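You operate a simulated robot arm through the tools that you are given. There is no shell and no other tool.

You are at the controls of a simulated two-armed robot. One attempt, no reset.

Task
Fit the red handwheel, close the valve and tighten both dripping wing screws.
Fine: the wheel goes on the square spindle, closes the valve and stays there; valve closed before the wing screws are touched; the hex nut and the spanners stay.

The check looks at the end state, three seconds after you hand in, the way a careful person would. Anything else that was tipped, shoved, dropped, spilled or broken makes it a failure.

Robot
Two 7-joint arms with fingered hands on one trunk that stands fixed in place. Base frame: the origin is at the foot of the trunk, x ahead of it, y to its left, z up. Lengths are in mm, angles in degrees, forces in N, time in s.
The left shoulder is at [80, 198, 1515], the right one opposite. With the tool pointing down near the work surface each hand reaches from about 100 to 700 mm from the base axis, measured 20 degrees to its own side. Payload 4 kg a hand.
The TCP of each hand is the grasp point between the finger pads, 26 mm short of the fingertips. In the tool frame z runs along the fingers and y along their closing line. The gripper opens to 132 mm; its body begins 73 mm behind the TCP. The gripper is a hand of 4 fingers: y runs from the thumb to the fingers, the wrist lies at [0, 0, -239] in the tool frame.
Orientation is told as [roll, pitch, yaw] about the base's x, y, z axes, in that order, counted from this pose: with the fingers straight down and closing along the base's y, the tool's x points along the base's -x, its y along +y and its z along -z.

Tools
- The arms move only by the tool drive_tool. It takes "left_increments", "right_increments" or both (then of equal length, played together; a hand with none holds still); each is a list of rows, each a list of 6 numbers: the shift along the tool's x, y, z in mm, then the turn, a rotation vector about the tool's x, y, z in degrees. In form: [[tx, ty, tz, ax, ay, az], ...]. A call has 1 to 20 rows; each row shifts and turns the commanded pose from where the row before left it, along the tool's axes as they then stand. Each row takes 0.2 s and may step no farther than 50 mm and 8.6 degrees from the row before; otherwise, the whole call is refused. Where a pose cannot be reached the arm comes as near as it can. A force on the tool above 40 N (or 10 N above the force at the start of the call, whichever is more), or a blocked arm, ends the call early, and 0.2 s more pass. In this call time passes only in rows, and 0.2 s behind the last. It gives the time, the measured TCP pose, the force on the tool (base axes), the opening and the grip force at its end, in the units of the frame above (readings bear some noise), with the torque about the TCP (base axes, N m) and any sound that the robot's microphone picked up, and new pictures: "pictures" is both (left out), scene, wrist or none (wrist: the cameras of the hands that moved).
- Cameras (640 x 400 px; columns grow to the right, rows downward): "scene" is now at [100.7, 18.8, 1668.4]; the picture's right is [0.27, -0.96, 0.00], its down [-0.77, -0.21, -0.60] and it looks along [0.58, 0.16, -0.80] (base axes); focal length 371 px, centre (320, 200). "left" rides on the left gripper at [-68, 2, -97] in its tool frame; the picture's right is [-0.03, -1.00, 0.00], its down [0.82, -0.02, -0.58] and it looks along [0.58, -0.01, 0.82] (tool axes); focal length 270 px, centre (320, 200). "right" rides on the right gripper at [68, 2, -97] in its tool frame; the picture's right is [-0.02, 1.00, 0.00], its down [-0.82, -0.02, -0.58] and it looks along [-0.58, -0.01, 0.82] (tool axes); focal length 270 px, centre (320, 200). There is no depth. A picture from a camera that has moved, and an enlarged one, comes with that camera's place and axes in the base frame and with its lens.
- lift_body(by): slides the trunk up (or, below 0, down) by that many mm; the arms and the scene camera ride with it, the base frame stays. It gives what a move gives, with no picture.
- finger_targets(finger1, finger2, finger3, thumb_bend, hand): sets how far each is bent, from 0 (flat) to 1 (curled in); at 0.3 the hand is open as for a grip, at 0.7 the pads meet at the TCP. One left out holds its place. A second passes; each finger stops where it meets its share of the squeeze, and holds until it gets a number again. It is the only way to open and close the hand. It gives what a move gives, with no picture; readings hold the bend of each and the force on the fingers (four entries, about 0 where the hand has none), thumb and palm.
- turn_head(pan, tilt): turns the head with the scene camera to pan (to the left, within 86 degrees either way) and tilt (down, from -29 to 69), counted from straight ahead of the robot. It gives what a move gives, and a new picture of the scene camera.
- close_up(camera, box): a new picture of the part [left, top, right, bottom] of that camera's present view, enlarged. It takes no simulated time.
- job_done(): hands the job in; it is judged then, once.

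Places have to be worked out from the pictures, the camera data and where the tool is seen. Open the grippers and draw the arms clear of the work before you hand the job in, unless the task says otherwise.

The tools are called after ">>>" as a command line: name --argument value ..., lists and objects as JSON in quotes. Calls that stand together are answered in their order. drive_tool: Moves the arms, as the interface text tells. Its arguments: {"type":"object","properties":{"left_increments":{"type":"array","items":{"type":"array","items":{"type":"number"}}},"right_increments":{"type":"array","items":{"type":"array","items":{"type":"number"}}},"pictures":{"type":"string","enum":["both","scene","wrist","none"]}},"required":[]} The other tools are called the same way: lift_body (by) moves the trunk up or down; finger_targets (finger1, finger2, finger3, thumb_bend, hand) moves the fingers one by one; turn_head (pan, tilt) turns the head that bears the scene camera; close_up (camera, box) takes an enlarged picture of a part of a camera's view; job_done () hands the job in.

At the start:

```text
time_s: 0.0
left_tool_pos: [505.0, 353.6, 1170.0]
left_tcp_rot: [-0.1, 0.0, 0.0]
left_force: [-0.2, 0.0, -0.4]
left_ft_torque: [-0.01, 0.0, -0.04]
left_finger_gap: 132.0
left_grip_force: 0.0
left_shape: jaw
left_bend: [0.3, 0.3, 0.3, 0.3]
left_finger forces: [0.0, 0.0, 0.1, 0.0, 0.0, 0.0]
right_tool_pos: [610.6, -174.5, 1169.6]
right_tcp_rot: [0.0, -0.1, 0.1]
right_force: [0.4, 0.5, -0.1]
right_ft_torque: [-0.03, -0.03, -0.01]
right_finger_gap: 131.7
right_grip_force: 0.0
right_shape: jaw
right_bend: [0.3, 0.3, 0.3, 0.3]
right_finger forces: [0.0, 0.1, 0.1, 0.1, 0.0, 0.0]
trunk travel left (down, up): [-825.0, 15.0]
head pan, tilt (commanded): [15.5, 53.1]
```

scene: 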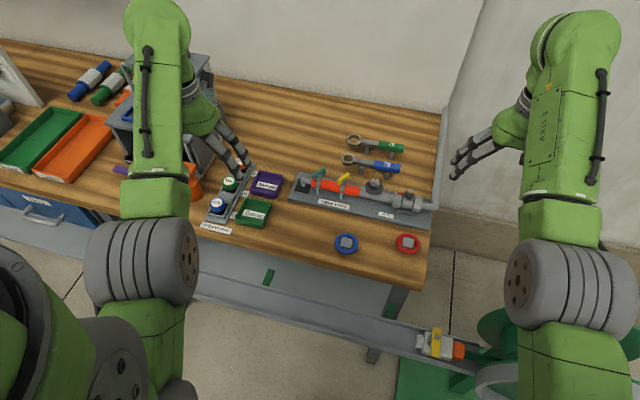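
right: 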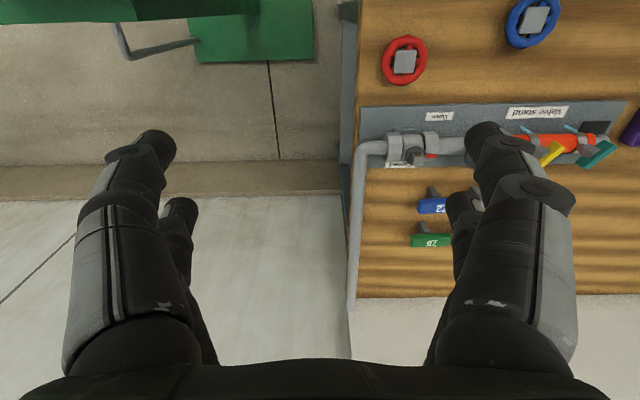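
left: 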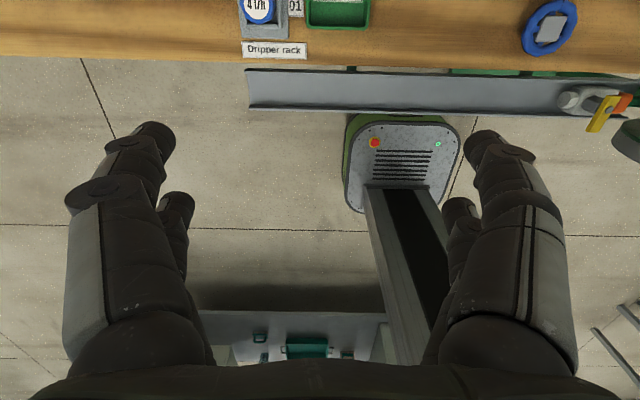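

The scene picture shows a bench with a valve board, two handwheels (blue and red) in front of it, and spanners behind. I enlarge the board area to see what is there.

>>> close_up --camera "scene" --box '[280, 120, 460, 270]'

>>> close_up --camera "right" --box '[340, 0, 640, 260]'

>>> close_up --camera "scene" --box '[370, 300, 530, 400]'

```text
2.67 times, centred on (370, 195) of scene
camera zoom: at [100.7, 18.8, 1668.4], right [0.27, -0.96, 0.0], down [-0.77, -0.21, -0.6], along [0.58, 0.16, -0.8], focal length 989 px, centre (187, 213)
```

zoom: 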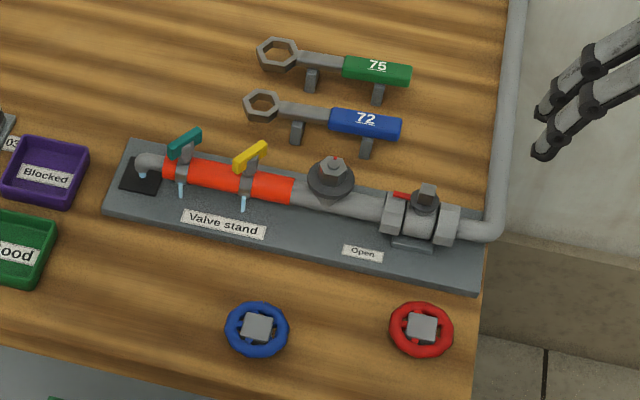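

```text
1.54 times, centred on (490, 130) of right
camera zoom: at [543.3, -171.4, 1266.7], right [0.02, 1.0, 0.0], down [0.82, -0.02, 0.58], along [0.58, -0.01, -0.82], focal length 416 px, centre (58, 308)
```

zoom: 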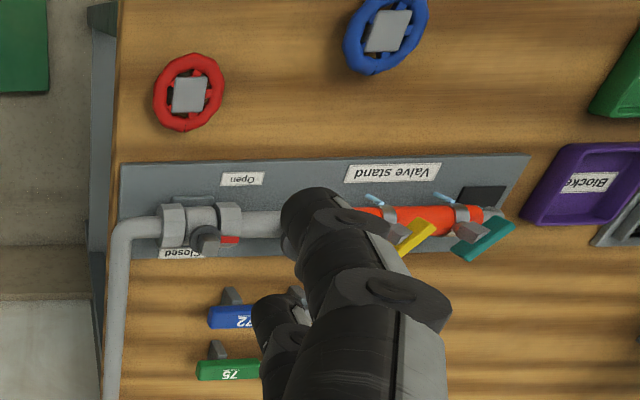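

```text
4.00 times, centred on (450, 350) of scene
camera zoom: at [100.7, 18.8, 1668.4], right [0.27, -0.96, 0.0], down [-0.77, -0.21, -0.6], along [0.58, 0.16, -0.8], focal length 1484 px, centre (-200, -400)
```

zoom: 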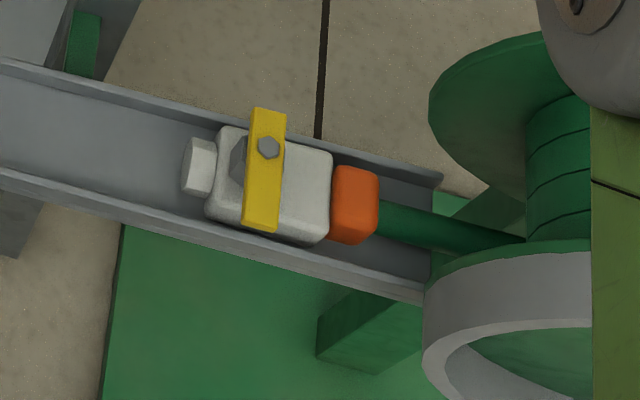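

I judge the red wheel's hub at about (601, -64, 880) from both views. I enlarge the valve end, the wing screws and the wheels further.

>>> close_up --camera "scene" --box '[375, 175, 455, 225]'

>>> close_up --camera "scene" --box '[295, 160, 375, 210]'

>>> close_up --camera "scene" --box '[335, 220, 431, 280]'

>>> close_up --camera "scene" --box '[335, 160, 415, 210]'

>>> close_up --camera "right" --box '[360, 0, 480, 75]'

>>> close_up --camera "right" --box '[360, 100, 480, 175]'

>>> close_up --camera "right" --box '[500, 90, 640, 178]'

```text
8.00 times, centred on (415, 200) of scene
camera zoom: at [100.7, 18.8, 1668.4], right [0.27, -0.96, 0.0], down [-0.77, -0.21, -0.6], along [0.58, 0.16, -0.8], focal length 2967 px, centre (-440, 200)
```

zoom: 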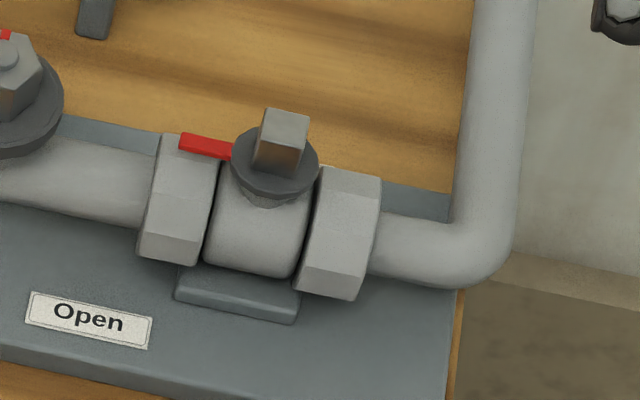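

```text
8.00 times, centred on (335, 185) of scene
camera zoom: at [100.7, 18.8, 1668.4], right [0.27, -0.96, 0.0], down [-0.77, -0.21, -0.6], along [0.58, 0.16, -0.8], focal length 2967 px, centre (200, 320)
```

zoom: 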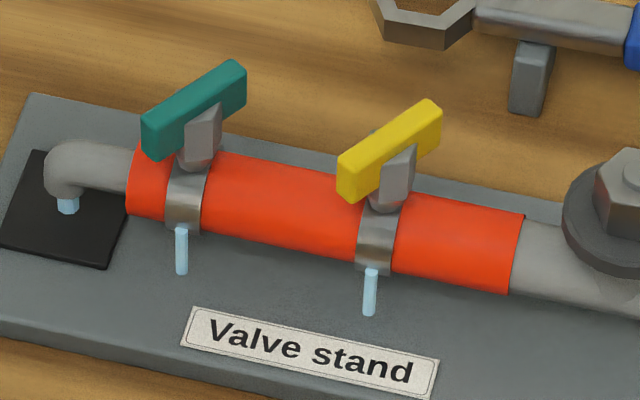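

```text
6.67 times, centred on (383, 250) of scene
camera zoom: at [100.7, 18.8, 1668.4], right [0.27, -0.96, 0.0], down [-0.77, -0.21, -0.6], along [0.58, 0.16, -0.8], focal length 2472 px, centre (-100, -133)
```

zoom: 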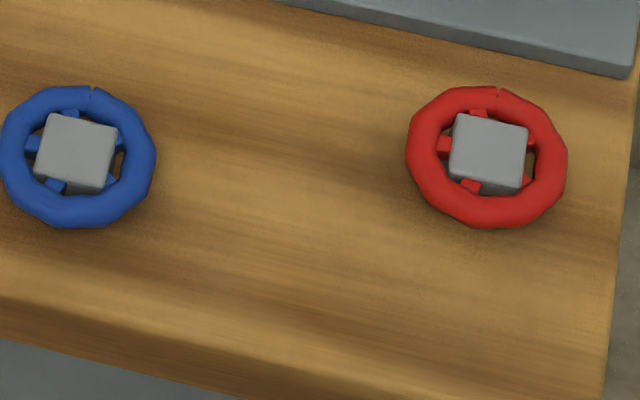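

```text
8.00 times, centred on (375, 185) of scene
camera zoom: at [100.7, 18.8, 1668.4], right [0.27, -0.96, 0.0], down [-0.77, -0.21, -0.6], along [0.58, 0.16, -0.8], focal length 2967 px, centre (-120, 320)
```

zoom: 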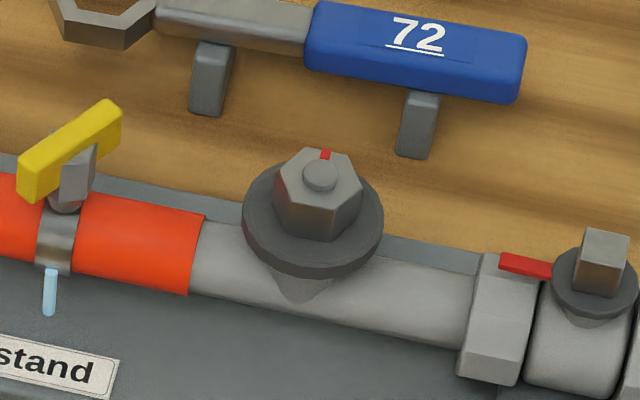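

```text
5.33 times, centred on (420, 38) of right
camera zoom: at [543.3, -171.4, 1266.7], right [0.02, 1.0, 0.0], down [0.82, -0.02, 0.58], along [0.58, -0.01, -0.82], focal length 1442 px, centre (-213, 1067)
```

zoom: 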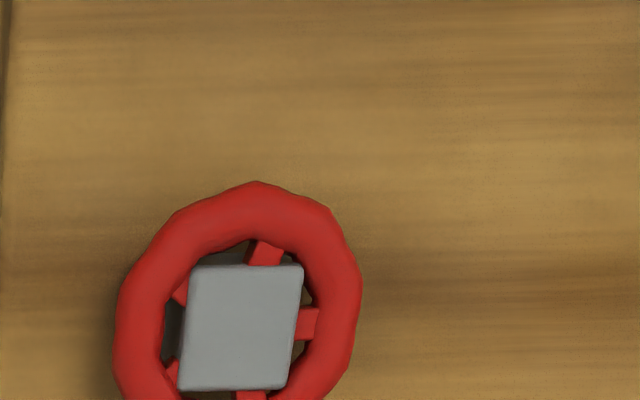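

```text
5.33 times, centred on (420, 138) of right
camera zoom: at [543.3, -171.4, 1266.7], right [0.02, 1.0, 0.0], down [0.82, -0.02, 0.58], along [0.58, -0.01, -0.82], focal length 1442 px, centre (-213, 533)
```

zoom: 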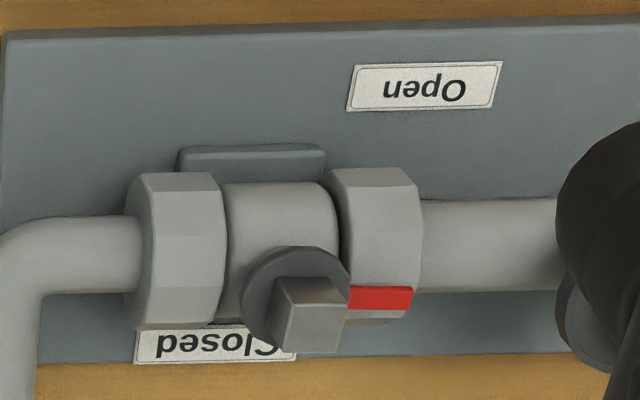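

```text
4.55 times, centred on (570, 134) of right
camera zoom: at [543.3, -171.4, 1266.7], right [0.02, 1.0, 0.0], down [0.82, -0.02, 0.58], along [0.58, -0.01, -0.82], focal length 1229 px, centre (-816, 500)
```

zoom: 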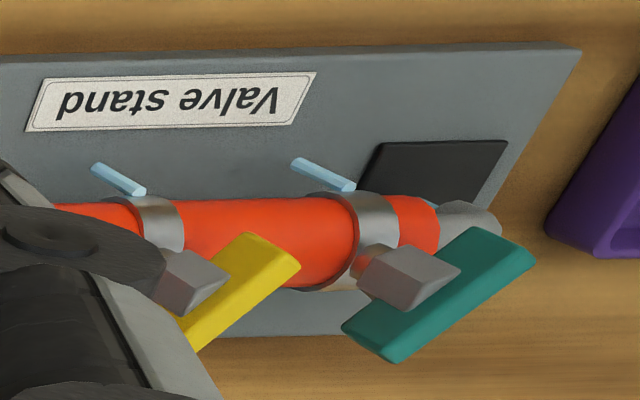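

The spindle pointer (red) lies along the pipe (open); "Closed" is behind the pipe, so closing is a clockwise quarter turn. I move the right hand back and lower to get a nearer look at the valve and red wheel.

>>> drive_tool --right_increments '[[12, 27, 35, 0, 0, 0], [12, 27, 35, 0, 0, 0], [13, 28, 35, 0, 0, 0], [13, 28, 35, 0, 0, 0]]' --pictures "both"

```text
time_s: 1.0
left_tool_pos: [503.8, 354.6, 1169.6]
left_tcp_rot: [0.0, 0.0, 0.0]
left_force: [-0.1, -1.0, 0.9]
left_ft_torque: [-0.03, -0.01, -0.01]
left_finger_gap: 132.1
left_grip_force: 0.1
left_shape: jaw
left_bend: [0.3, 0.3, 0.3, 0.3]
left_finger forces: [0.1, 0.0, 0.0, 0.1, 0.0, 0.0]
right_tool_pos: [559.6, -61.4, 1031.3]
right_tcp_rot: [-0.1, -0.1, 0.0]
right_force: [-0.9, -1.3, 0.1]
right_ft_torque: [0.02, 0.01, -0.02]
right_finger_gap: 131.6
right_grip_force: 0.0
right_shape: jaw
right_bend: [0.3, 0.3, 0.3, 0.3]
right_finger forces: [0.1, 0.0, 0.1, 0.0, 0.1, 0.0]
trunk travel left (down, up): [-825.0, 15.0]
head pan, tilt (commanded): [15.5, 53.1]
camera scene: at [100.7, 19.7, 1668.5], right [0.27, -0.96, 0.0], down [-0.77, -0.21, -0.6], along [0.58, 0.16, -0.8], focal length 371 px, centre (320, 200)
camera right: at [492.8, -59.7, 1127.1], right [0.03, 1.0, 0.0], down [0.82, -0.02, 0.58], along [0.58, -0.01, -0.82], focal length 270 px, centre (320, 200)
```

scene: 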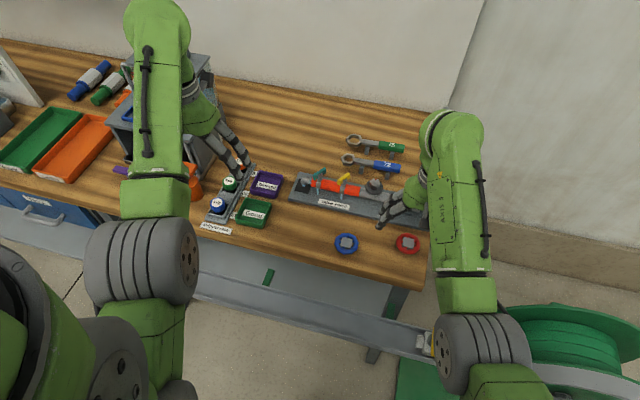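
right: 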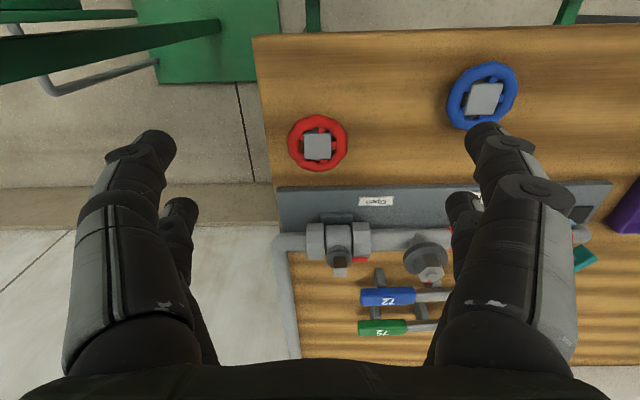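

Good view now: valve between the finger rows. I enlarge the valve, the wheel and the rest from this position.

>>> close_up --camera "right" --box '[275, 90, 371, 150]'

>>> close_up --camera "right" --box '[290, 210, 386, 270]'

>>> close_up --camera "right" --box '[370, 210, 466, 270]'

>>> close_up --camera "right" --box '[540, 190, 636, 250]'

>>> close_up --camera "right" --box '[60, 110, 320, 272]'

```text
6.67 times, centred on (323, 120) of right
camera zoom: at [492.8, -59.7, 1127.1], right [0.03, 1.0, 0.0], down [0.82, -0.02, 0.58], along [0.58, -0.01, -0.82], focal length 1802 px, centre (300, 733)
```

zoom: 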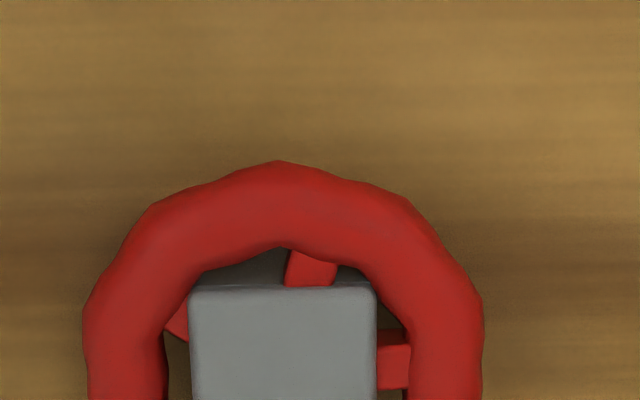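

```text
6.67 times, centred on (338, 240) of right
camera zoom: at [492.8, -59.7, 1127.1], right [0.03, 1.0, 0.0], down [0.82, -0.02, 0.58], along [0.58, -0.01, -0.82], focal length 1802 px, centre (200, -67)
```

zoom: 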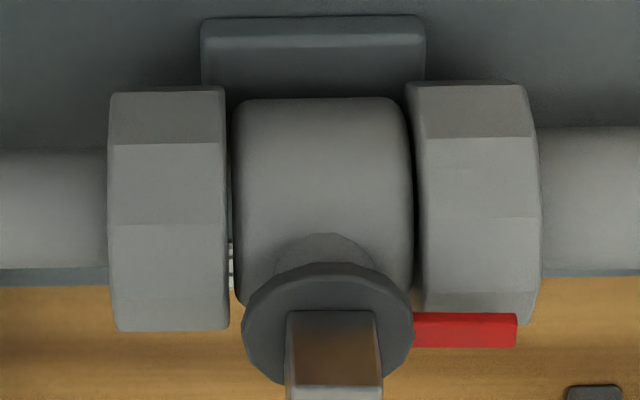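

```text
6.67 times, centred on (418, 240) of right
camera zoom: at [492.8, -59.7, 1127.1], right [0.03, 1.0, 0.0], down [0.82, -0.02, 0.58], along [0.58, -0.01, -0.82], focal length 1802 px, centre (-333, -67)
```

zoom: 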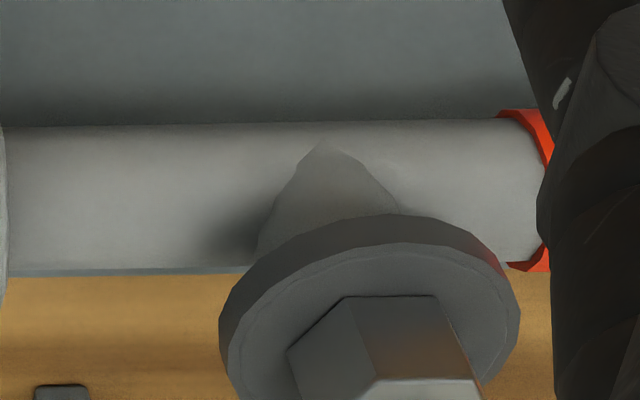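

```text
6.67 times, centred on (588, 220) of right
camera zoom: at [492.8, -59.7, 1127.1], right [0.03, 1.0, 0.0], down [0.82, -0.02, 0.58], along [0.58, -0.01, -0.82], focal length 1802 px, centre (-1467, 67)
```

zoom: 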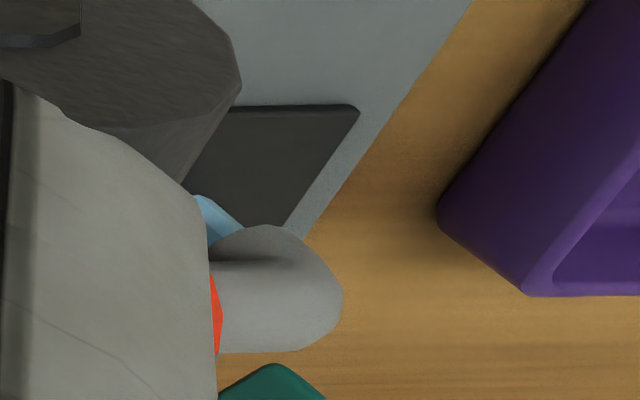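

```text
2.46 times, centred on (190, 191) of right
camera zoom: at [492.8, -59.7, 1127.1], right [0.03, 1.0, 0.0], down [0.82, -0.02, 0.58], along [0.58, -0.01, -0.82], focal length 665 px, centre (640, 222)
```

zoom: 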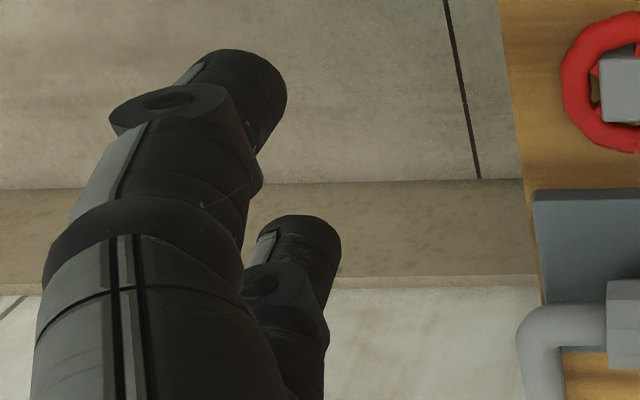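

I zoom further on the spindle top and the wheel hub from the right camera and the scene camera to triangulate precisely.

>>> close_up --camera "right" --box '[300, 235, 380, 285]'

>>> close_up --camera "right" --box '[277, 115, 357, 165]'

>>> close_up --camera "right" --box '[390, 235, 470, 285]'

>>> turn_head --pan -5 --tilt 52

```text
8.00 times, centred on (340, 260) of right
camera zoom: at [492.8, -59.7, 1127.1], right [0.03, 1.0, 0.0], down [0.82, -0.02, 0.58], along [0.58, -0.01, -0.82], focal length 2162 px, centre (160, -280)
```

zoom: 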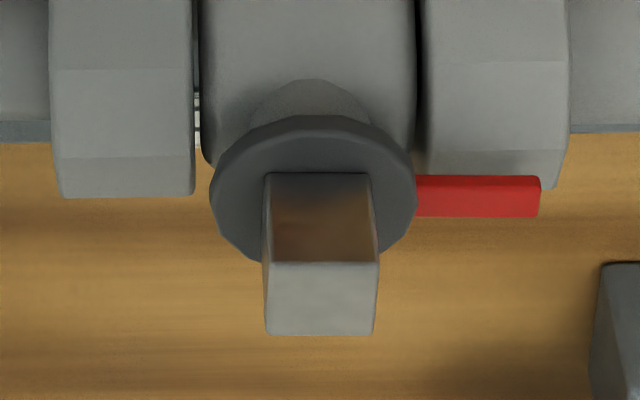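

```text
8.00 times, centred on (317, 140) of right
camera zoom: at [492.8, -59.7, 1127.1], right [0.03, 1.0, 0.0], down [0.82, -0.02, 0.58], along [0.58, -0.01, -0.82], focal length 2162 px, centre (344, 680)
```

zoom: 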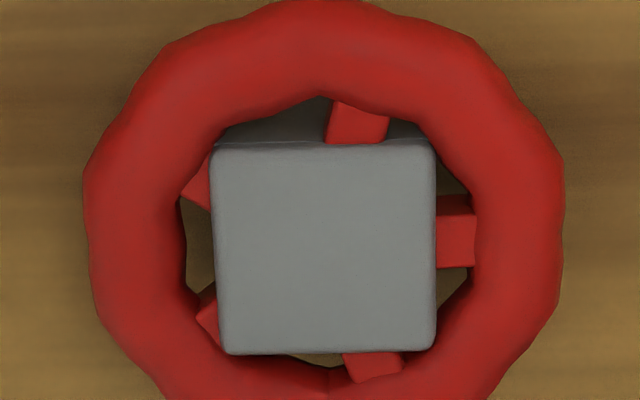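

```text
8.00 times, centred on (430, 260) of right
camera zoom: at [492.8, -59.7, 1127.1], right [0.03, 1.0, 0.0], down [0.82, -0.02, 0.58], along [0.58, -0.01, -0.82], focal length 2162 px, centre (-560, -280)
```

zoom: 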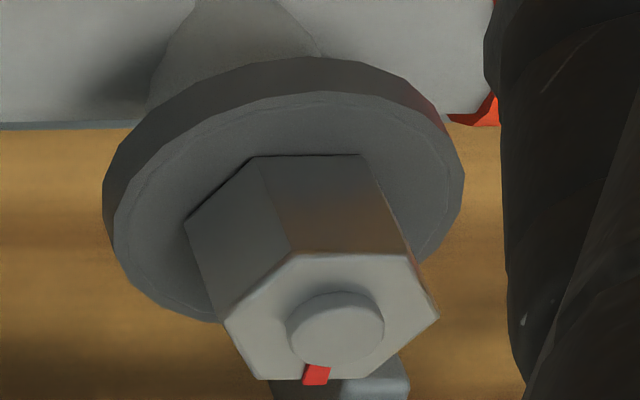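

```text
time_s: 1.8
left_tool_pos: [505.2, 353.6, 1168.6]
left_tcp_rot: [0.0, 0.0, 0.0]
left_force: [-0.5, -0.3, -0.2]
left_ft_torque: [-0.03, -0.01, 0.01]
left_finger_gap: 131.9
left_grip_force: 0.0
left_shape: jaw
left_bend: [0.3, 0.3, 0.3, 0.3]
left_finger forces: [0.0, 0.0, 0.0, 0.0, 0.1, 0.0]
right_tool_pos: [560.9, -62.1, 1030.1]
right_tcp_rot: [0.1, -0.1, 0.0]
right_force: [-0.2, 0.2, 0.0]
right_ft_torque: [-0.01, 0.01, -0.01]
right_finger_gap: 132.1
right_grip_force: 0.1
right_shape: jaw
right_bend: [0.3, 0.3, 0.3, 0.3]
right_finger forces: [0.1, 0.0, 0.1, 0.1, 0.0, 0.0]
trunk travel left (down, up): [-825.0, 15.0]
head pan, tilt (commanded): [-5.0, 52.0]
camera scene: at [104.1, -7.2, 1669.9], right [-0.09, -1.0, 0.0], down [-0.79, 0.07, -0.62], along [0.61, -0.05, -0.79], focal length 371 px, centre (320, 200)
```

scene: 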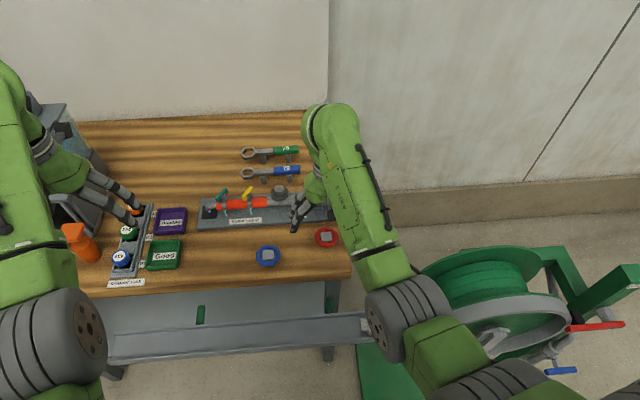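

Triangulation gives spindle top ≈ (712, -44, 946), ~14 mm square, and wheel hub top ≈ (600, -63.5, 885), both square to the base axes. I enlarge the new scene view for the wing screws.

>>> close_up --camera "scene" --box '[200, 180, 280, 230]'

>>> close_up --camera "scene" --box '[260, 170, 340, 220]'

>>> close_up --camera "scene" --box '[60, 180, 220, 280]'

```text
8.00 times, centred on (240, 205) of scene
camera zoom: at [104.1, -7.2, 1669.9], right [-0.09, -1.0, 0.0], down [-0.79, 0.07, -0.62], along [0.61, -0.05, -0.79], focal length 2967 px, centre (960, 160)
```

zoom: 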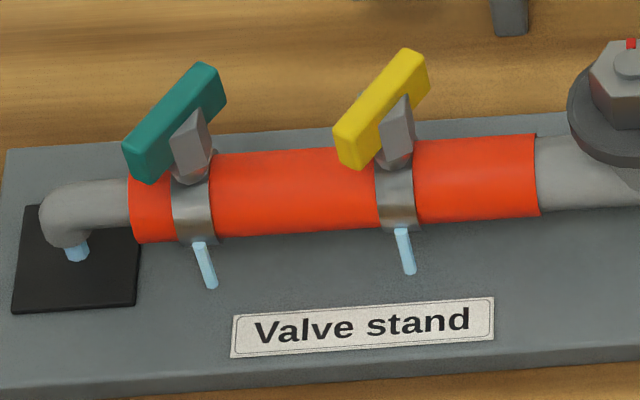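

```text
8.00 times, centred on (300, 195) of scene
camera zoom: at [104.1, -7.2, 1669.9], right [-0.09, -1.0, 0.0], down [-0.79, 0.07, -0.62], along [0.61, -0.05, -0.79], focal length 2967 px, centre (480, 240)
```

zoom: 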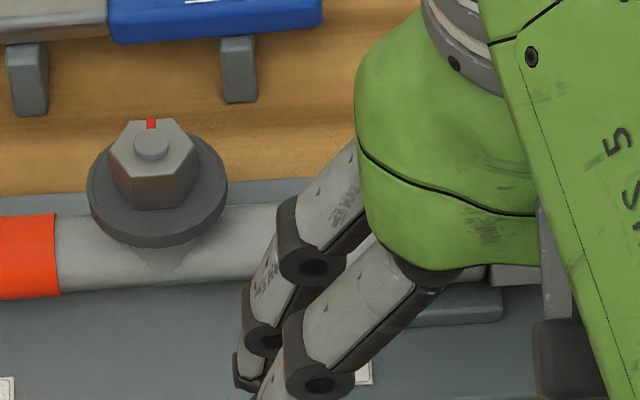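

```text
4.00 times, centred on (140, 230) of scene
camera zoom: at [104.1, -7.2, 1669.9], right [-0.09, -1.0, 0.0], down [-0.79, 0.07, -0.62], along [0.61, -0.05, -0.79], focal length 1484 px, centre (1040, 80)
```

zoom: 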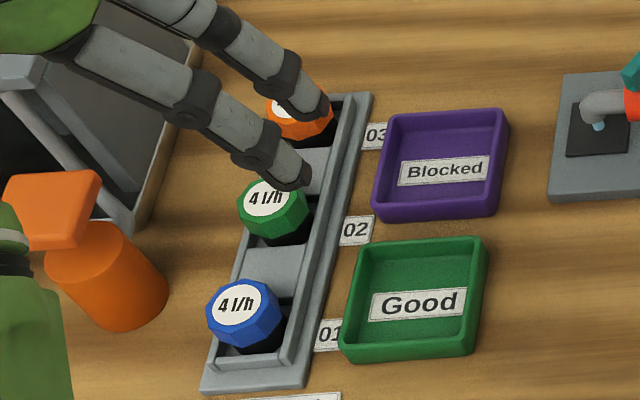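

The wing bars look horizontal, about 30° off the cross-pipe direction, on top of vertical stems. For a straight-down look at them I pitch the left hand forward 34° and carry it over the wing screws, keeping well above them.

>>> drive_tool --left_increments '[[0, 0, 0, 0, -8.5, 0], [0, 0, 0, 0, -8.5, 0], [0, 0, 0, 0, -8.5, 0], [0, 0, 0, 0, -8.5, 0], [-13.5, -25, 30, 0, 0, 0], [-13.5, -25, 30, 0, 0, 0], [-13.5, -25, 30, 0, 0, 0], [-13.5, -25, 30, 0, 0, 0], [-13.5, -25, 30, 0, 0, 0], [-13.5, -25, 30, 0, 0, 0], [-13.5, -25, 30, 0, 0, 0], [-13.5, -25, 30, 0, 0, 0]]' --right_increments '[[0, -8, -2, 0, 0, 0], [0, -8, -2, 0, 0, 0], [0, -8, -2, 0, 0, 0], [0, -8, -2, 0, 0, 0], [0, -8, 0, 0, 0, 0], [0, -8, 0, 0, 0, 0], [0, -8, 0, 0, 0, 0], [0, -8, 0, 0, 0, 0], [0, 0, 0, 0, 0, 0], [0, 0, 0, 0, 0, 0], [0, 0, 0, 0, 0, 0], [0, 0, 0, 0, 0, 0]]' --pictures "both"

```text
time_s: 4.4
left_tool_pos: [729.0, 154.7, 1031.0]
left_tcp_rot: [0.2, -33.8, 0.0]
left_force: [1.1, -0.2, -0.7]
left_ft_torque: [-0.03, 0.0, -0.02]
left_finger_gap: 132.0
left_grip_force: 0.1
left_shape: jaw
left_bend: [0.3, 0.3, 0.3, 0.3]
left_finger forces: [0.1, 0.1, 0.1, 0.1, 0.0, 0.0]
right_tool_pos: [562.6, -127.6, 1036.4]
right_tcp_rot: [0.1, 0.1, 0.0]
right_force: [-0.4, -0.3, 1.2]
right_ft_torque: [0.0, 0.0, 0.02]
right_finger_gap: 131.9
right_grip_force: 0.1
right_shape: jaw
right_bend: [0.3, 0.3, 0.3, 0.3]
right_finger forces: [0.0, 0.0, 0.1, 0.0, 0.1, 0.1]
trunk travel left (down, up): [-825.0, 15.0]
head pan, tilt (commanded): [-5.0, 52.0]
camera scene: at [106.7, -8.7, 1669.7], right [-0.09, -1.0, 0.0], down [-0.79, 0.07, -0.61], along [0.61, -0.05, -0.79], focal length 371 px, centre (320, 200)
camera right: at [494.8, -125.9, 1133.5], right [0.02, 1.0, 0.0], down [0.82, -0.02, 0.58], along [0.58, -0.01, -0.82], focal length 270 px, centre (320, 200)
camera left: at [732.1, 155.0, 1148.3], right [0.02, -1.0, 0.01], down [-1.0, -0.02, 0.02], along [-0.02, -0.01, -1.0], focal length 270 px, centre (320, 200)
```

scene: 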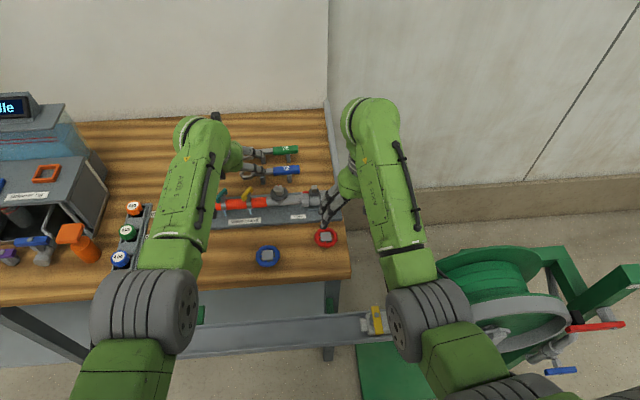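
right: 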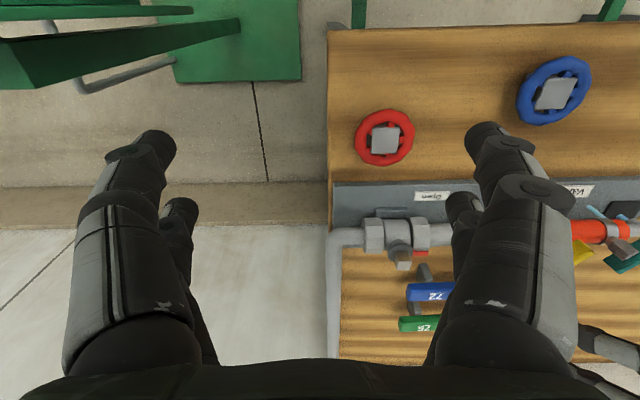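
left: 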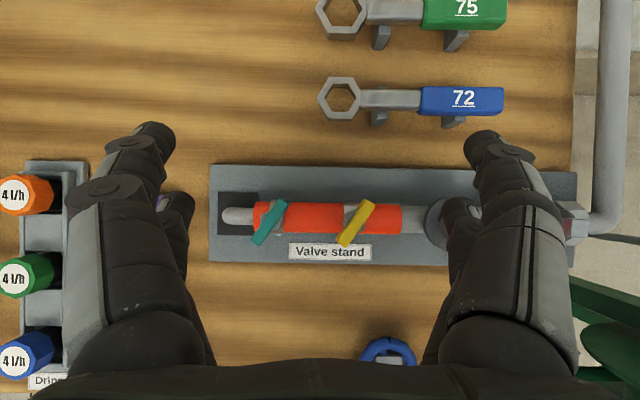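

An excellent straight-down view of the wing screws. I enlarge it.

>>> close_up --camera "left" --box '[240, 185, 320, 235]'

>>> close_up --camera "left" --box '[310, 190, 390, 240]'

>>> close_up --camera "left" --box '[200, 150, 440, 300]'

>>> close_up --camera "left" --box '[540, 180, 620, 230]'

```text
8.00 times, centred on (280, 210) of left
camera zoom: at [732.1, 155.0, 1148.3], right [0.02, -1.0, 0.01], down [-1.0, -0.02, 0.02], along [-0.02, -0.01, -1.0], focal length 2162 px, centre (640, 120)
```

zoom: 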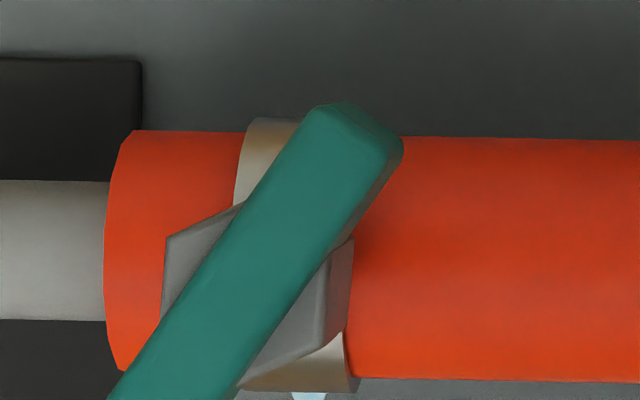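

```text
8.00 times, centred on (350, 215) of left
camera zoom: at [732.1, 155.0, 1148.3], right [0.02, -1.0, 0.01], down [-1.0, -0.02, 0.02], along [-0.02, -0.01, -1.0], focal length 2162 px, centre (80, 80)
```

zoom: 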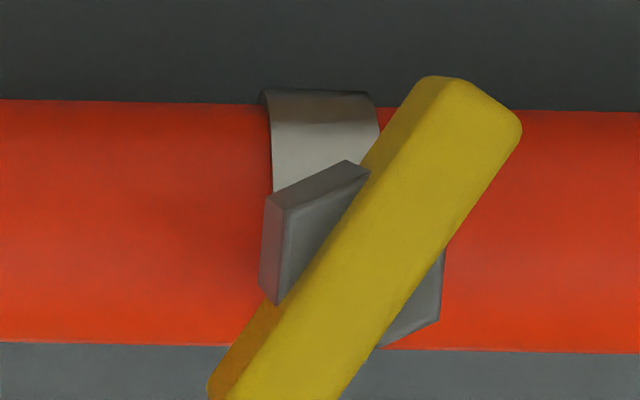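

```text
2.67 times, centred on (320, 225) of left
camera zoom: at [732.1, 155.0, 1148.3], right [0.02, -1.0, 0.01], down [-1.0, -0.02, 0.02], along [-0.02, -0.01, -1.0], focal length 721 px, centre (320, 133)
```

zoom: 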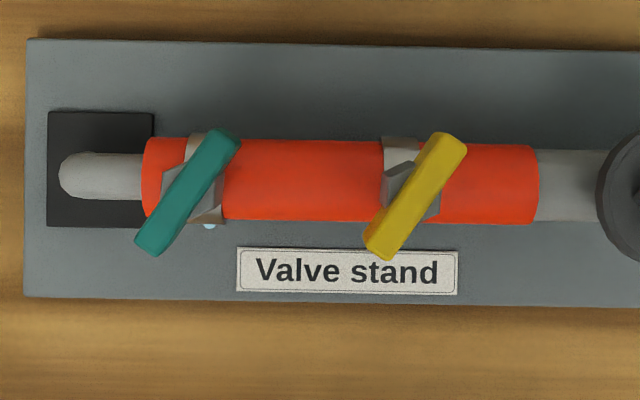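

```text
8.00 times, centred on (580, 205) of left
camera zoom: at [732.1, 155.0, 1148.3], right [0.02, -1.0, 0.01], down [-1.0, -0.02, 0.02], along [-0.02, -0.01, -1.0], focal length 2162 px, centre (-1760, 160)
```

zoom: 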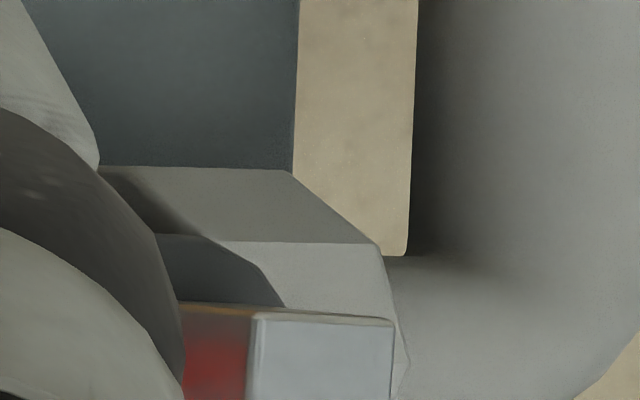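

Wing bars: teal centre ≈ (711, 190, 938), yellow ≈ (711, 125, 938), ~40 mm long, azimuth about -33° from +x. I now check which digit is which by bending two of the left hand's digits in the free air.

>>> finger_targets --hand "left" --finger1 0.5 --thumb_bend 0.55

>>> close_up --camera "left" --box '[0, 0, 640, 400]'

```text
time_s: 5.4
left_tool_pos: [727.9, 155.0, 1032.0]
left_tcp_rot: [0.1, -34.2, 0.0]
left_force: [0.0, -0.6, 0.1]
left_ft_torque: [0.01, 0.02, -0.02]
left_finger_gap: 58.0
left_grip_force: 0.0
left_shape: fingers
left_bend: [0.5, 0.3, 0.3, 0.55]
left_finger forces: [0.0, 0.0, 0.0, 0.1, 0.0, 0.1]
right_tool_pos: [559.4, -126.6, 1037.1]
right_tcp_rot: [0.0, -0.1, 0.1]
right_force: [-0.5, 0.2, 0.3]
right_ft_torque: [-0.03, -0.01, -0.01]
right_finger_gap: 132.2
right_grip_force: 0.0
right_shape: jaw
right_bend: [0.3, 0.3, 0.3, 0.3]
right_finger forces: [0.1, 0.0, 0.0, 0.1, 0.0, 0.0]
trunk travel left (down, up): [-825.0, 15.0]
head pan, tilt (commanded): [-5.0, 52.0]
```

```text
1.00 times, centred on (320, 200) of left (not enlarged: the box is as wide or as high as the picture)
camera zoom: at [729.7, 156.1, 1149.9], right [0.02, -1.0, 0.01], down [-1.0, -0.02, 0.02], along [-0.02, -0.01, -1.0], focal length 270 px, centre (320, 200)
```

zoom: 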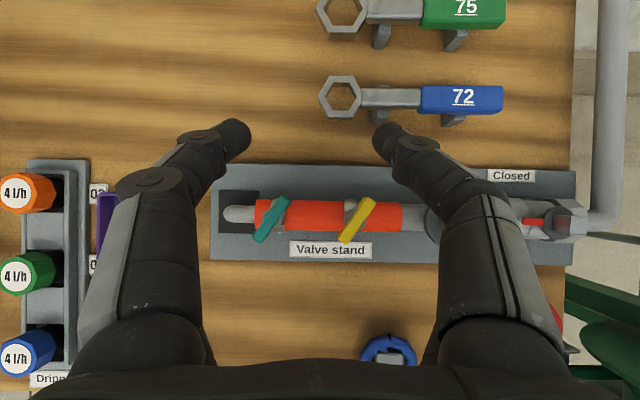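

Finger 1 is on the image's left (tool +y), the thumb on the right. I bend finger 2 and 3 by different amounts to see where they lie.

>>> finger_targets --hand "left" --finger1 0.3 --finger2 0.6 --finger3 0.45 --thumb_bend 0.3

>>> close_up --camera "left" --box '[0, 0, 640, 400]'

>>> close_up --camera "scene" --box '[180, 110, 380, 260]'

```text
time_s: 6.4
left_tool_pos: [727.9, 154.5, 1031.2]
left_tcp_rot: [0.1, -34.0, 0.0]
left_force: [-0.3, 0.4, -0.5]
left_ft_torque: [-0.04, 0.0, -0.02]
left_finger_gap: 132.4
left_grip_force: 0.2
left_shape: fingers
left_bend: [0.3, 0.6, 0.45, 0.3]
left_finger forces: [0.1, 0.0, 0.0, 0.0, 0.1, 0.0]
right_tool_pos: [559.8, -127.7, 1036.7]
right_tcp_rot: [-0.1, -0.1, 0.0]
right_force: [0.9, -0.2, -0.6]
right_ft_torque: [-0.01, 0.01, -0.02]
right_finger_gap: 131.8
right_grip_force: 0.0
right_shape: jaw
right_bend: [0.3, 0.3, 0.3, 0.3]
right_finger forces: [0.1, 0.1, 0.0, 0.0, 0.1, 0.0]
trunk travel left (down, up): [-825.0, 15.0]
head pan, tilt (commanded): [-5.0, 52.0]
```

```text
1.00 times, centred on (320, 200) of left (not enlarged: the box is as wide or as high as the picture)
camera zoom: at [730.3, 155.8, 1149.4], right [0.02, -1.0, 0.01], down [-1.0, -0.02, 0.02], along [-0.02, -0.01, -1.0], focal length 270 px, centre (320, 200)
```

zoom: 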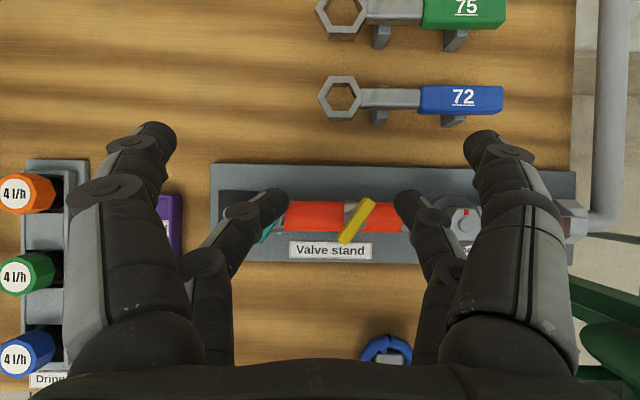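

```text
2.67 times, centred on (280, 185) of scene
camera zoom: at [104.5, -7.6, 1669.9], right [-0.09, -1.0, 0.0], down [-0.79, 0.07, -0.62], along [0.61, -0.05, -0.79], focal length 989 px, centre (427, 240)
```

zoom: 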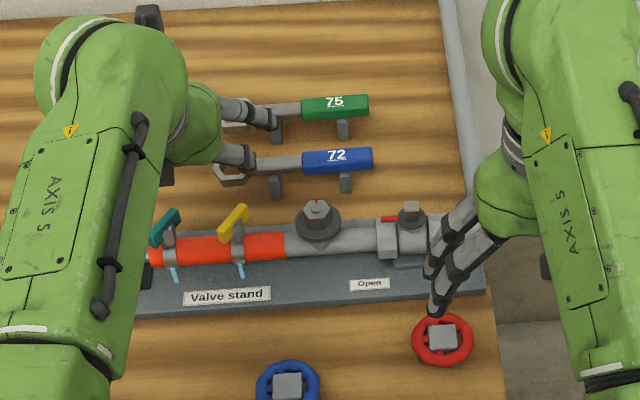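

Digits form a 2×2 layout (finger1/thumb one pair, finger2/finger3 the other), each about 165 mm of travel per unit of bend. I reopen the left hand evenly before withdrawing it.

>>> finger_targets --hand "left" --finger1 0.3 --finger2 0.3 --finger3 0.3 --thumb_bend 0.3

```text
time_s: 7.4
left_tool_pos: [726.7, 154.1, 1031.3]
left_tcp_rot: [0.1, -34.0, 0.0]
left_force: [1.4, 0.5, -0.2]
left_ft_torque: [0.01, -0.01, 0.0]
left_finger_gap: 132.5
left_grip_force: 0.0
left_shape: fingers
left_bend: [0.3, 0.3, 0.3, 0.3]
left_finger forces: [0.1, 0.0, 0.0, 0.0, 0.0, 0.1]
right_tool_pos: [561.6, -126.9, 1036.8]
right_tcp_rot: [-0.1, -0.1, 0.1]
right_force: [0.0, 0.5, -1.3]
right_ft_torque: [-0.02, 0.03, -0.01]
right_finger_gap: 132.1
right_grip_force: 0.0
right_shape: jaw
right_bend: [0.3, 0.3, 0.3, 0.3]
right_finger forces: [0.1, 0.0, 0.0, 0.0, 0.0, 0.1]
trunk travel left (down, up): [-825.0, 15.0]
head pan, tilt (commanded): [-5.0, 52.0]
```

The left hand is open and free. I withdraw it the way it came, untilt it and draw it back over the table's front edge, while raising the right hand so that the trunk can be lowered for more reach.

>>> drive_tool --left_increments '[[13.5, 25, -30, 0, 0, 0], [13.5, 25, -30, 0, 0, 0], [13.5, 25, -30, 0, 0, 0], [13.5, 25, -30, 0, 0, 0], [13.5, 25, -30, 0, 0, 0], [13.5, 25, -30, 0, 0, 0], [13.5, 25, -30, 0, 0, 0], [13.5, 25, -30, 0, 0, 0], [0, 0, 0, 0, 8.5, 0], [0, 0, 0, 0, 8.5, 0], [0, 0, 0, 0, 8.5, 0], [0, 0, 0, 0, 8.5, 0], [40, 0, -20, 0, 0, 0], [40, 0, -20, 0, 0, 0]]' --right_increments '[[0, 0, -15, 0, 0, 0], [0, 0, -15, 0, 0, 0], [0, 0, -15, 0, 0, 0], [0, 0, -15, 0, 0, 0], [0, 0, -15, 0, 0, 0], [0, 0, -15, 0, 0, 0], [0, 0, -15, 0, 0, 0], [0, 0, -15, 0, 0, 0], [0, 0, -15, 0, 0, 0], [0, 0, -15, 0, 0, 0], [0, 0, -15, 0, 0, 0], [0, 0, -15, 0, 0, 0], [0, 0, -15, 0, 0, 0], [0, 0, -15, 0, 0, 0]]' --pictures "scene"

```text
time_s: 10.4
left_tool_pos: [479.3, 374.1, 1155.4]
left_tcp_rot: [0.1, -0.1, 0.0]
left_force: [-0.8, 0.8, -0.3]
left_ft_torque: [-0.02, -0.03, -0.01]
left_finger_gap: 132.3
left_grip_force: 0.1
left_shape: fingers
left_bend: [0.3, 0.3, 0.3, 0.3]
left_finger forces: [0.0, 0.1, 0.0, 0.0, 0.1, 0.0]
left hand out of reach, approached as far as the arm can: row 13, 14
right_tool_pos: [562.0, -126.4, 1241.9]
right_tcp_rot: [0.0, -0.3, 0.0]
right_force: [-0.3, -0.6, 0.2]
right_ft_torque: [0.01, 0.02, 0.01]
right_finger_gap: 131.7
right_grip_force: 0.0
right_shape: jaw
right_bend: [0.3, 0.3, 0.3, 0.3]
right_finger forces: [0.0, 0.0, 0.1, 0.0, 0.0, 0.0]
right hand out of reach, approached as far as the arm can: row 14
trunk travel left (down, up): [-825.0, 15.0]
head pan, tilt (commanded): [-5.0, 52.0]
camera scene: at [102.5, -6.9, 1670.0], right [-0.09, -1.0, 0.0], down [-0.78, 0.07, -0.62], along [0.61, -0.05, -0.79], focal length 371 px, centre (320, 200)
```

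scene: 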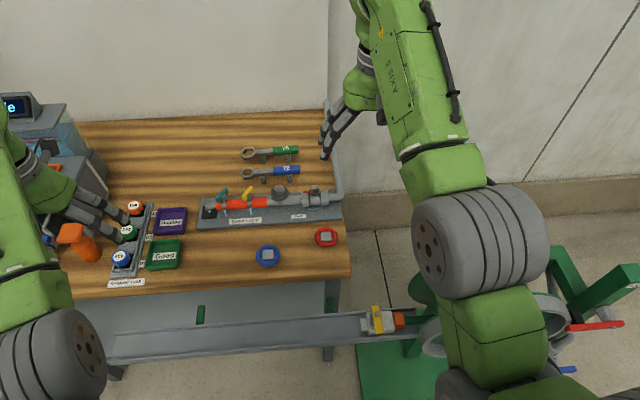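

The left hand sits at (479, 374, 1155) and the right at (562, -126, 1242), both clear. I lower the trunk by 150 mm, which leaves both hands well above the table and gives reach to the spindle.

>>> lift_body --by -150

>>> turn_head --pan -3 --tilt 44

>>> close_up --camera "scene" --box '[180, 140, 360, 252]'

```text
time_s: 12.2
left_tool_pos: [480.9, 373.5, 1006.8]
left_tcp_rot: [0.1, -0.1, 0.0]
left_force: [0.5, -0.9, 0.1]
left_ft_torque: [-0.03, -0.01, 0.02]
left_finger_gap: 132.5
left_grip_force: 0.0
left_shape: fingers
left_bend: [0.3, 0.3, 0.3, 0.3]
left_finger forces: [0.0, 0.0, 0.1, 0.0, 0.0, 0.0]
right_tool_pos: [562.9, -126.2, 1092.7]
right_tcp_rot: [0.2, -0.4, 0.0]
right_force: [0.5, -0.4, 0.3]
right_ft_torque: [0.01, -0.04, -0.01]
right_finger_gap: 131.7
right_grip_force: 0.0
right_shape: jaw
right_bend: [0.3, 0.3, 0.3, 0.3]
right_finger forces: [0.1, 0.0, 0.0, 0.1, 0.0, 0.0]
trunk travel left (down, up): [-675.0, 165.0]
head pan, tilt (commanded): [-5.0, 52.0]
```

```text
time_s: 12.9
left_tool_pos: [480.8, 373.7, 1005.7]
left_tcp_rot: [0.1, -0.2, 0.1]
left_force: [-0.2, 1.5, 0.0]
left_ft_torque: [0.01, 0.0, 0.01]
left_finger_gap: 132.6
left_grip_force: 0.1
left_shape: fingers
left_bend: [0.3, 0.3, 0.3, 0.3]
left_finger forces: [0.1, 0.1, 0.0, 0.0, 0.0, 0.1]
right_tool_pos: [561.9, -128.2, 1092.2]
right_tcp_rot: [0.1, -0.3, -0.1]
right_force: [0.4, 0.3, -0.1]
right_ft_torque: [0.02, -0.02, 0.0]
right_finger_gap: 131.9
right_grip_force: 0.1
right_shape: jaw
right_bend: [0.3, 0.3, 0.3, 0.3]
right_finger forces: [0.0, 0.1, 0.1, 0.0, 0.1, 0.0]
trunk travel left (down, up): [-675.0, 165.0]
head pan, tilt (commanded): [-3.0, 44.0]
camera scene: at [111.2, -5.2, 1530.9], right [-0.05, -1.0, 0.0], down [-0.69, 0.04, -0.72], along [0.72, -0.04, -0.7], focal length 371 px, centre (320, 200)
```

scene: 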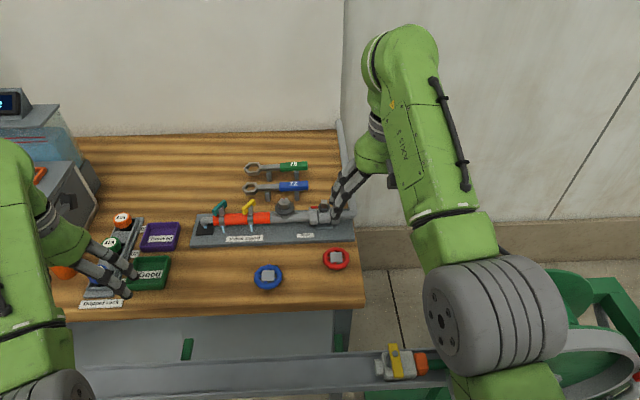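

```text
3.56 times, centred on (270, 196) of scene
camera zoom: at [111.2, -5.2, 1530.9], right [-0.05, -1.0, 0.0], down [-0.69, 0.04, -0.72], along [0.72, -0.04, -0.7], focal length 1319 px, centre (498, 214)
```

zoom: 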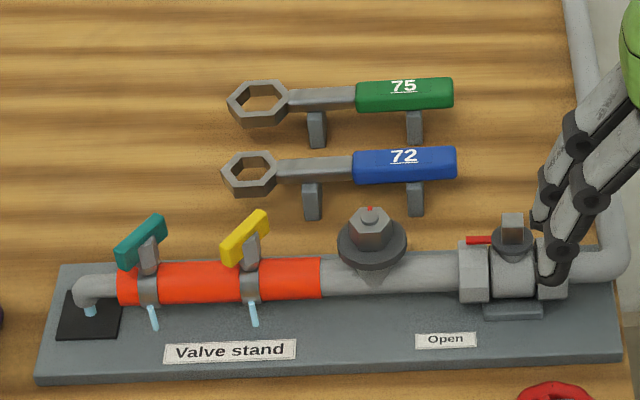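

Trunk lowered. I check the red wheel's side geometry (rim height versus hub) from this flatter view.

>>> close_up --camera "scene" --box '[304, 236, 368, 276]'

>>> close_up --camera "scene" --box '[290, 190, 354, 230]'

>>> close_up --camera "scene" --box '[205, 190, 269, 230]'

```text
10.00 times, centred on (336, 256) of scene
camera zoom: at [111.2, -5.2, 1530.9], right [-0.05, -1.0, 0.0], down [-0.69, 0.04, -0.72], along [0.72, -0.04, -0.7], focal length 3709 px, centre (160, -360)
```

zoom: 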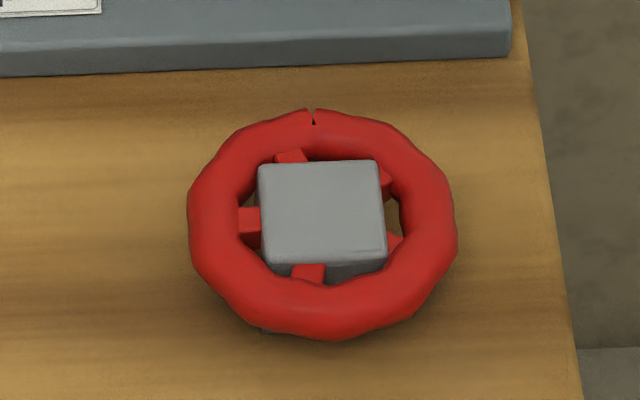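

```text
10.00 times, centred on (322, 210) of scene
camera zoom: at [111.2, -5.2, 1530.9], right [-0.05, -1.0, 0.0], down [-0.69, 0.04, -0.72], along [0.72, -0.04, -0.7], focal length 3709 px, centre (300, 100)
```

zoom: 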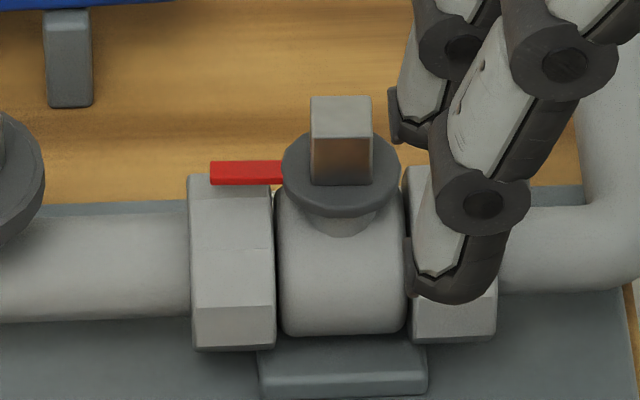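

```text
10.00 times, centred on (237, 210) of scene
camera zoom: at [111.2, -5.2, 1530.9], right [-0.05, -1.0, 0.0], down [-0.69, 0.04, -0.72], along [0.72, -0.04, -0.7], focal length 3709 px, centre (1150, 100)
```

zoom: 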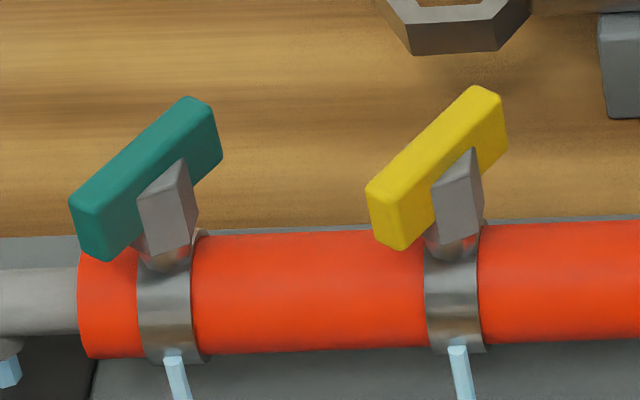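

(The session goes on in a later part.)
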